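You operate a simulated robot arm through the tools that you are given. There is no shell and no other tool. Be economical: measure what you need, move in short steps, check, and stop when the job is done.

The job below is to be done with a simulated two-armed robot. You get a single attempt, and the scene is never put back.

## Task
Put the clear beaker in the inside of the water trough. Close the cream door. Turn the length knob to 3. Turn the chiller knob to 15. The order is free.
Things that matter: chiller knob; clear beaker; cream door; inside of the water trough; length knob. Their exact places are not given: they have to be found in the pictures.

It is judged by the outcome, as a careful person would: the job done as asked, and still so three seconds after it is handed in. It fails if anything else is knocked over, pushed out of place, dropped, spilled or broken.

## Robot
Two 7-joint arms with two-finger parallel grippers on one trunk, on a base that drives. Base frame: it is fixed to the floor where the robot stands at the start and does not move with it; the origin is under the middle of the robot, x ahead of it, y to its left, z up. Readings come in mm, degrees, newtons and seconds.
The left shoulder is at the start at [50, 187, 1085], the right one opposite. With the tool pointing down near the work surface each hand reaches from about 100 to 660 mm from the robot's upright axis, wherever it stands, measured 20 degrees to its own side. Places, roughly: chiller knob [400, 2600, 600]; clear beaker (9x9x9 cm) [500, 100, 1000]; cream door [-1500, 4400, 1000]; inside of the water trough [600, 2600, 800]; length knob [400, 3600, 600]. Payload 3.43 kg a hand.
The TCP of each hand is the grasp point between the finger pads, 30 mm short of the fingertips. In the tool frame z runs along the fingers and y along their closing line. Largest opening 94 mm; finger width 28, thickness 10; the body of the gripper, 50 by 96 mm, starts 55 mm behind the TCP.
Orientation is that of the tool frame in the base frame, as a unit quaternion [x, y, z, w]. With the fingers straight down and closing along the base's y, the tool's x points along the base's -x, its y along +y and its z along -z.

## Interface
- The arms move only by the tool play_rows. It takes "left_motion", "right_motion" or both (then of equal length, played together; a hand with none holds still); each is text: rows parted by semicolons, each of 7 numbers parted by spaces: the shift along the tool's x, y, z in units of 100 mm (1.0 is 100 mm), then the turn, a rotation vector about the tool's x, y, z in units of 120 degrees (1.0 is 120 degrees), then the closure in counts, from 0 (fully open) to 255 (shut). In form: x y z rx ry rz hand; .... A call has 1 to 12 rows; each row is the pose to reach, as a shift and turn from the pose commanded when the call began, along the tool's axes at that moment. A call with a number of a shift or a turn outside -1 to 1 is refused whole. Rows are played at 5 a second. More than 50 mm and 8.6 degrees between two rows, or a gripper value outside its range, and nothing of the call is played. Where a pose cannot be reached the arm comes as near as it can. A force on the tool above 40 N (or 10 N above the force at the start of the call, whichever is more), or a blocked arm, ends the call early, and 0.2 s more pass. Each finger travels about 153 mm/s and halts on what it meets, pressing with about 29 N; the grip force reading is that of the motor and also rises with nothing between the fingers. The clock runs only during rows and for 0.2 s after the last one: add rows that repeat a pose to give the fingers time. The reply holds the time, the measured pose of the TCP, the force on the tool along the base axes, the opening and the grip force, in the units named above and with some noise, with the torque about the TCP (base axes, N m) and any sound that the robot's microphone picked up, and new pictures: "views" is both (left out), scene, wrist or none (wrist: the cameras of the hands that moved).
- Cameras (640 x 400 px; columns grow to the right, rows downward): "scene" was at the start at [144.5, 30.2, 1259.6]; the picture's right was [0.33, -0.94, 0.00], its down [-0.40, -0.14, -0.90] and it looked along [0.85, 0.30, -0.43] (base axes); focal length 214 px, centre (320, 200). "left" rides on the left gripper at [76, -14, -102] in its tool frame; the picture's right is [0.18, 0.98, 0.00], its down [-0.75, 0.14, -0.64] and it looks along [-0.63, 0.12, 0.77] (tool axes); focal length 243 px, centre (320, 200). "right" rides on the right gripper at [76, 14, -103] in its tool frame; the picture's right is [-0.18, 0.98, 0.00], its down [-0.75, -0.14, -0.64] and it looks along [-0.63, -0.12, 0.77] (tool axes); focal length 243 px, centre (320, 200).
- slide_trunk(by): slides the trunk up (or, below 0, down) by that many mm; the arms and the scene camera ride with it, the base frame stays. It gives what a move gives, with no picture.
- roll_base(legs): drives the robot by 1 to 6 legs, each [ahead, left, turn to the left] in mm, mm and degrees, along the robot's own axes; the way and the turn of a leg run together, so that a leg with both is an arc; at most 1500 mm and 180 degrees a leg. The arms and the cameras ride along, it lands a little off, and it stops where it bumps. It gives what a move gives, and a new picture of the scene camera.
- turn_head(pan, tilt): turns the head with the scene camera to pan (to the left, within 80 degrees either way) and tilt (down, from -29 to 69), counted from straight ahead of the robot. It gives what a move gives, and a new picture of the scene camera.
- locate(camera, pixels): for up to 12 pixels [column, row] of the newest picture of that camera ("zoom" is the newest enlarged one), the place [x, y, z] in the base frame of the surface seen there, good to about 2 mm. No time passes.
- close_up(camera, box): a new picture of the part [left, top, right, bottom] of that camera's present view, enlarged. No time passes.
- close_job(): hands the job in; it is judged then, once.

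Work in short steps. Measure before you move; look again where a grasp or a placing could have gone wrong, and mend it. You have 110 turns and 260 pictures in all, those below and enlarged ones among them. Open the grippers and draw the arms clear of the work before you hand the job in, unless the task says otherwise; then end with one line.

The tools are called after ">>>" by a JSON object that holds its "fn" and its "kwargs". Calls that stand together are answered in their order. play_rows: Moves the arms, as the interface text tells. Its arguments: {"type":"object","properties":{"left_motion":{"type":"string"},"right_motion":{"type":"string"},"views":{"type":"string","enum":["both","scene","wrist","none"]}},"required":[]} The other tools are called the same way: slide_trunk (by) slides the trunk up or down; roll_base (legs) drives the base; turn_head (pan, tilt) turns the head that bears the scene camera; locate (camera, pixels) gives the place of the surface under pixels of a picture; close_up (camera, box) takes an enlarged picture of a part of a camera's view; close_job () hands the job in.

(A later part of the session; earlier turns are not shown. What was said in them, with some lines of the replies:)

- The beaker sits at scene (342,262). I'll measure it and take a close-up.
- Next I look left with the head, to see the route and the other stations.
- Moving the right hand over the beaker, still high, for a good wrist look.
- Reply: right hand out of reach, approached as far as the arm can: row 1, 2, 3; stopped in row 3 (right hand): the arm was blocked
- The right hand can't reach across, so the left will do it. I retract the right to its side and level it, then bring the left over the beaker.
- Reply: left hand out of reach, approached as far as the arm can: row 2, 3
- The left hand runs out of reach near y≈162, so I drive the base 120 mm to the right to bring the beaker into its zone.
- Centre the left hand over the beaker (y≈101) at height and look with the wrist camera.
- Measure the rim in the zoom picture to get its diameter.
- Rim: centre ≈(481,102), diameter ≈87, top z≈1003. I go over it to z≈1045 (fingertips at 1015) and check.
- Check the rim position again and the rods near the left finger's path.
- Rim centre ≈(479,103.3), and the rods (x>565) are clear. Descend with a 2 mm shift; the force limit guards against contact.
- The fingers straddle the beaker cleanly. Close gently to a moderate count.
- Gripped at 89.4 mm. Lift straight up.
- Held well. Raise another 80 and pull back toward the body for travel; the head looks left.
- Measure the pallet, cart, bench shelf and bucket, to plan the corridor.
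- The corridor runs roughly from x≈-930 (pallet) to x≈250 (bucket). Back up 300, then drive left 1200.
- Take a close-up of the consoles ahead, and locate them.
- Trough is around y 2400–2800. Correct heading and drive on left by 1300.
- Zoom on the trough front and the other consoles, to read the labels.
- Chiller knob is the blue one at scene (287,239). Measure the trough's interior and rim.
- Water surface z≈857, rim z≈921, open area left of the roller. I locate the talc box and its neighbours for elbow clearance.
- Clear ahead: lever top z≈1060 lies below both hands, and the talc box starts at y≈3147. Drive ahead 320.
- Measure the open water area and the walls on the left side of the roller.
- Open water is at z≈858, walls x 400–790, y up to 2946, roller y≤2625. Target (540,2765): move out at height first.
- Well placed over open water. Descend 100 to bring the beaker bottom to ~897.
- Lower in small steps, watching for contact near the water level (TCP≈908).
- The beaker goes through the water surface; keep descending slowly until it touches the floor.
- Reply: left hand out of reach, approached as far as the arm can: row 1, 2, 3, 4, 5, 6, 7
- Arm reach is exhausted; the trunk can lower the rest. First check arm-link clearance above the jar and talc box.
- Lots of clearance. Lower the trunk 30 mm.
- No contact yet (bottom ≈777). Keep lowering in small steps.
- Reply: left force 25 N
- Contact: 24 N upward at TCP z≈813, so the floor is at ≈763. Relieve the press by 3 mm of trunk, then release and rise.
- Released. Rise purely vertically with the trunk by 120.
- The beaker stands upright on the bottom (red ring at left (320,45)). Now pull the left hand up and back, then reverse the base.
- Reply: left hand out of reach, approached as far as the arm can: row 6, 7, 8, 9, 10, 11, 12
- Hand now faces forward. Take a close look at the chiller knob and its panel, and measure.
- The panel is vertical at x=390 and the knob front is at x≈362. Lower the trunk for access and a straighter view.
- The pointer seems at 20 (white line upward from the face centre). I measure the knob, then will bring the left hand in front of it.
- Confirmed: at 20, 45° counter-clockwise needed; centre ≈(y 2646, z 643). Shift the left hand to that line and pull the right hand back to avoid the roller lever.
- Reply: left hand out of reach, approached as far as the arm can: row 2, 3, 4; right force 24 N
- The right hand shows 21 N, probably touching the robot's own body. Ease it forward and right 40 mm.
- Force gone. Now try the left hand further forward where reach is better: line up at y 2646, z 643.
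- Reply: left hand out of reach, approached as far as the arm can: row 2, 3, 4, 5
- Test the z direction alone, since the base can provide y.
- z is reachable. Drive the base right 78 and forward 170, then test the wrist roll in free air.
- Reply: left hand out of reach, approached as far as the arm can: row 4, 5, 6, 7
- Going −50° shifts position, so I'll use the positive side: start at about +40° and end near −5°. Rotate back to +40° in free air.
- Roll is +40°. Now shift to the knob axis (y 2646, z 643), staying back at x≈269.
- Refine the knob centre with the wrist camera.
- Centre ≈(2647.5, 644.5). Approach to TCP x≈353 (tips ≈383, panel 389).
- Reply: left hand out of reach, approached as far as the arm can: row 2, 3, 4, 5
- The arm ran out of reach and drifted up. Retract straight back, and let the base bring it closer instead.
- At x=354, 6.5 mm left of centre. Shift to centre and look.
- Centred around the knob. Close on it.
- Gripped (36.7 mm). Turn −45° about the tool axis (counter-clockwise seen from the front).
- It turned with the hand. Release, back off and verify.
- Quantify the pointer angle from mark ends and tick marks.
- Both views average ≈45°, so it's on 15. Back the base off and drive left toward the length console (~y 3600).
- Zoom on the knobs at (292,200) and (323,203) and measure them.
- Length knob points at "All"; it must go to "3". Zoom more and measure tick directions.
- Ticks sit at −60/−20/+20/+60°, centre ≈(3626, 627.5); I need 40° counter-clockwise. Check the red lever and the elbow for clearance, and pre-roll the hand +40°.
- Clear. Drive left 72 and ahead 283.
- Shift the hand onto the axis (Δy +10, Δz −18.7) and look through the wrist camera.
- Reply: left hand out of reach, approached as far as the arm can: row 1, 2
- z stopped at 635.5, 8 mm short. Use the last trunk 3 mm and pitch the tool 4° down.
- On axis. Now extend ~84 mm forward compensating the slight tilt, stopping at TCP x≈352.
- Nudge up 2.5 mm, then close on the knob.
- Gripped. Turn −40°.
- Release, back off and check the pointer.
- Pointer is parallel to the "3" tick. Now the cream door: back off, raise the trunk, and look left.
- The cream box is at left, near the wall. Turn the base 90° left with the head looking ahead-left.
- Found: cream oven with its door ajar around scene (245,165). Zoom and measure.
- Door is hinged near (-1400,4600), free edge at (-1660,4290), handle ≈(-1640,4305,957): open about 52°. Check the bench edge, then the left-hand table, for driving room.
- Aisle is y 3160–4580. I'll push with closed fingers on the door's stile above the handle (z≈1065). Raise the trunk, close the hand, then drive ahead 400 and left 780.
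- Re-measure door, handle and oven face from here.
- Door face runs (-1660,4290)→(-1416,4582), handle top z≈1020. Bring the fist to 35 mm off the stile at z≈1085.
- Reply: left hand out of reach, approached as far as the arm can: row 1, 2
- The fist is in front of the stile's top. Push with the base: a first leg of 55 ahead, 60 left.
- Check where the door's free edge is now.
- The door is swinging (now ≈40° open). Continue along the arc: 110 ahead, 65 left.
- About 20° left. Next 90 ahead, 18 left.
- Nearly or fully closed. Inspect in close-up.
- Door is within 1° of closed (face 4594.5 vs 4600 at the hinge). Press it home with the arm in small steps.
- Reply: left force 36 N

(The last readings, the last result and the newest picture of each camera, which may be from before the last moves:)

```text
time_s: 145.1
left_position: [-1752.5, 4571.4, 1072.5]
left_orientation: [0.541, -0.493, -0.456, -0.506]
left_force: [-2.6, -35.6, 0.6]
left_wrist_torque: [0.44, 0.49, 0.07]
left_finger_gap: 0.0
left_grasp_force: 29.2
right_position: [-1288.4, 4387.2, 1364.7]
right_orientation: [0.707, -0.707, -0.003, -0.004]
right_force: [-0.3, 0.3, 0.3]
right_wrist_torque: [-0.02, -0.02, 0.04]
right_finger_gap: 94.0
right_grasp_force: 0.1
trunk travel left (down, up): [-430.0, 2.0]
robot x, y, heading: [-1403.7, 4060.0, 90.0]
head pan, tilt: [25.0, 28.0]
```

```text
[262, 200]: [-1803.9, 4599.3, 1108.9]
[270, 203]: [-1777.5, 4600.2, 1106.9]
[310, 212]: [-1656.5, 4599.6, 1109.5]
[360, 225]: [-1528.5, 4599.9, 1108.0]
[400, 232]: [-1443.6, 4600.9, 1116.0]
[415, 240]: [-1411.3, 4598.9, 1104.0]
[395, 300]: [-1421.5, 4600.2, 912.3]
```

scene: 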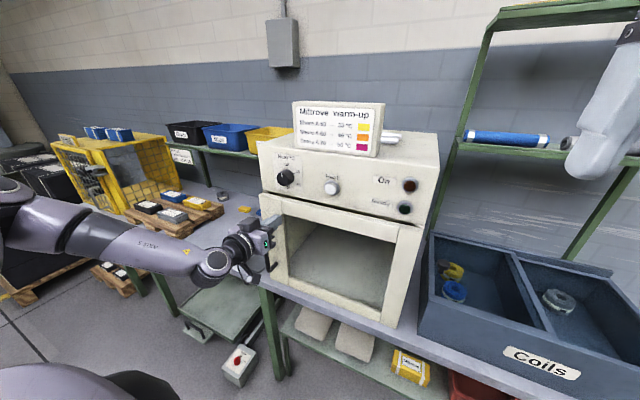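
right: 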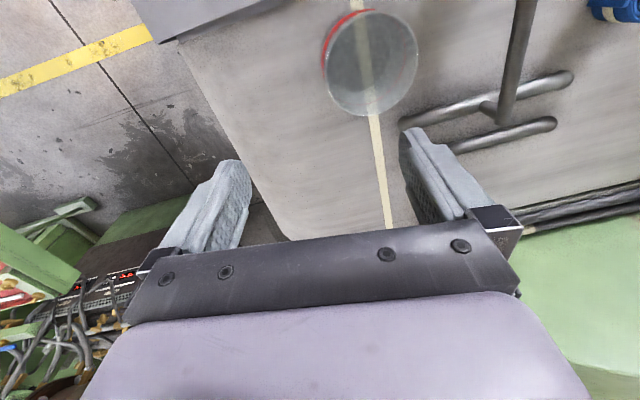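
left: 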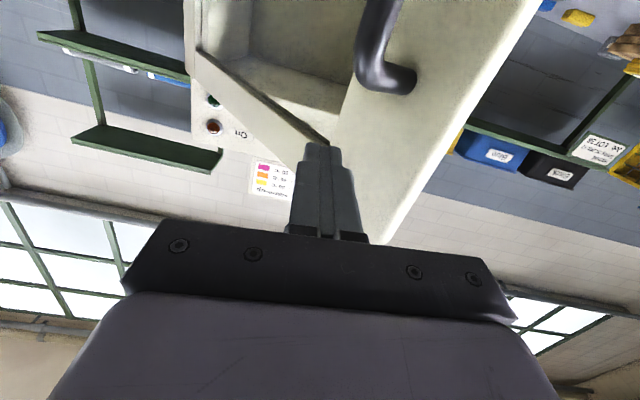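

Door face is flush at y≈4600 along its whole length. Withdraw the hand straight back, clear of the handle, then recheck.

>>> {"fn": "play_rows", "kwargs": {"left_motion": "0 0 -0.2 0 0 0 255; 0 0 -0.5 0 0 0 255; 0 0 -0.8 0 0 0 255; 0 0 -1 0 0 0 255; 0 0 -1 0 0 0 255", "views": "none"}}

>>> {"fn": "roll_base", "kwargs": {"legs": [[-200, 0, 0]]}}

>>> {"fn": "play_rows", "kwargs": {"left_motion": "0 0 0 0 0 0 100; 0 0 0 0 0 0 0; 0 0 0 0 0 0 0; 0 0 0 0 0 0 0", "views": "scene"}}

>>> {"fn": "close_up", "kwargs": {"camera": "scene", "box": [230, 100, 420, 280]}}

```text
time_s: 146.3
left_position: [-1751.8, 4475.9, 1079.5]
left_orientation: [0.54, -0.494, -0.455, -0.507]
left_force: [0.5, 0.6, 0.5]
left_wrist_torque: [-0.04, 0.0, 0.02]
left_finger_gap: 0.0
left_grasp_force: 28.2
right_position: [-1288.4, 4394.5, 1363.7]
right_orientation: [-0.707, 0.707, 0.001, 0.002]
right_force: [0.0, 0.0, 0.3]
right_wrist_torque: [-0.01, 0.0, 0.0]
right_finger_gap: 94.1
right_grasp_force: 0.0
trunk travel left (down, up): [-430.0, 2.0]
robot x, y, heading: [-1402.5, 4059.1, 89.8]
head pan, tilt: [25.0, 28.0]
```

```text
time_s: 147.9
left_position: [-1751.3, 4276.7, 1078.9]
left_orientation: [0.54, -0.494, -0.454, -0.508]
left_force: [0.6, 0.2, -0.7]
left_wrist_torque: [0.02, 0.03, -0.04]
left_finger_gap: 0.0
left_grasp_force: 28.7
right_position: [-1287.9, 4195.2, 1363.6]
right_orientation: [-0.706, 0.708, 0.0, 0.002]
right_force: [-0.8, -0.2, -0.7]
right_wrist_torque: [0.01, -0.02, -0.01]
right_finger_gap: 94.2
right_grasp_force: 0.0
trunk travel left (down, up): [-430.0, 2.0]
robot x, y, heading: [-1405.2, 3862.2, 89.6]
head pan, tilt: [25.0, 28.0]
```

scene: 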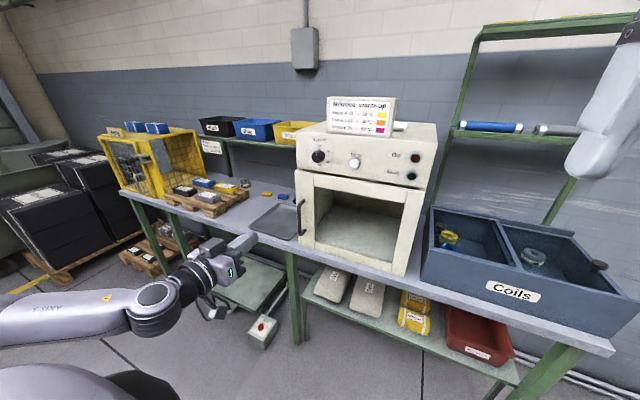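

```text
time_s: 148.9
left_position: [-1752.4, 4278.0, 1079.2]
left_orientation: [0.54, -0.494, -0.455, -0.507]
left_force: [0.2, -0.6, 0.1]
left_wrist_torque: [0.02, 0.03, 0.01]
left_finger_gap: 94.0
left_grasp_force: 0.1
right_position: [-1289.0, 4195.4, 1363.3]
right_orientation: [0.708, -0.707, -0.001, -0.002]
right_force: [0.9, 1.3, -0.1]
right_wrist_torque: [-0.01, 0.02, 0.02]
right_finger_gap: 94.2
right_grasp_force: 0.0
trunk travel left (down, up): [-430.0, 2.0]
robot x, y, heading: [-1406.3, 3862.7, 89.6]
head pan, tilt: [25.0, 28.0]
```

scene: 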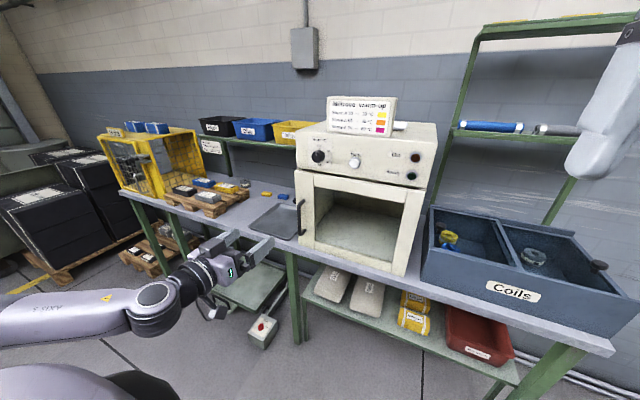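

```text
2.22 times, centred on (325, 190) of scene
```

zoom: 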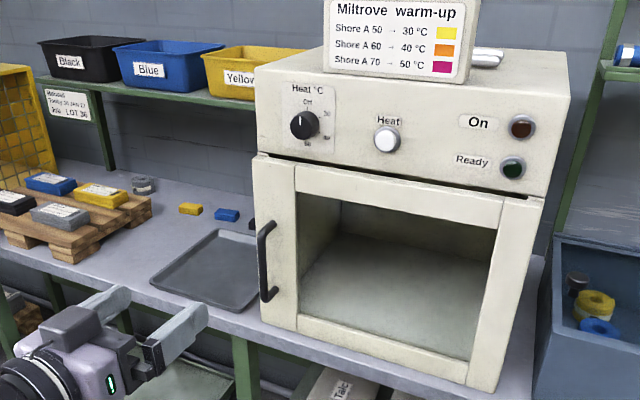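

The door stays flush, the knobs read 15 and 3, the beaker stands in the trough, and both grippers are open and clear. I'm handing in the job.

>>> {"fn": "close_job", "kwargs": {}}

```text
The job is handed in.
```

I finished all four parts and handed the job in: the clear beaker is standing upright on the floor of the water trough, the cream door is closed flush, the length knob is at 3, and the chiller knob is at 15.
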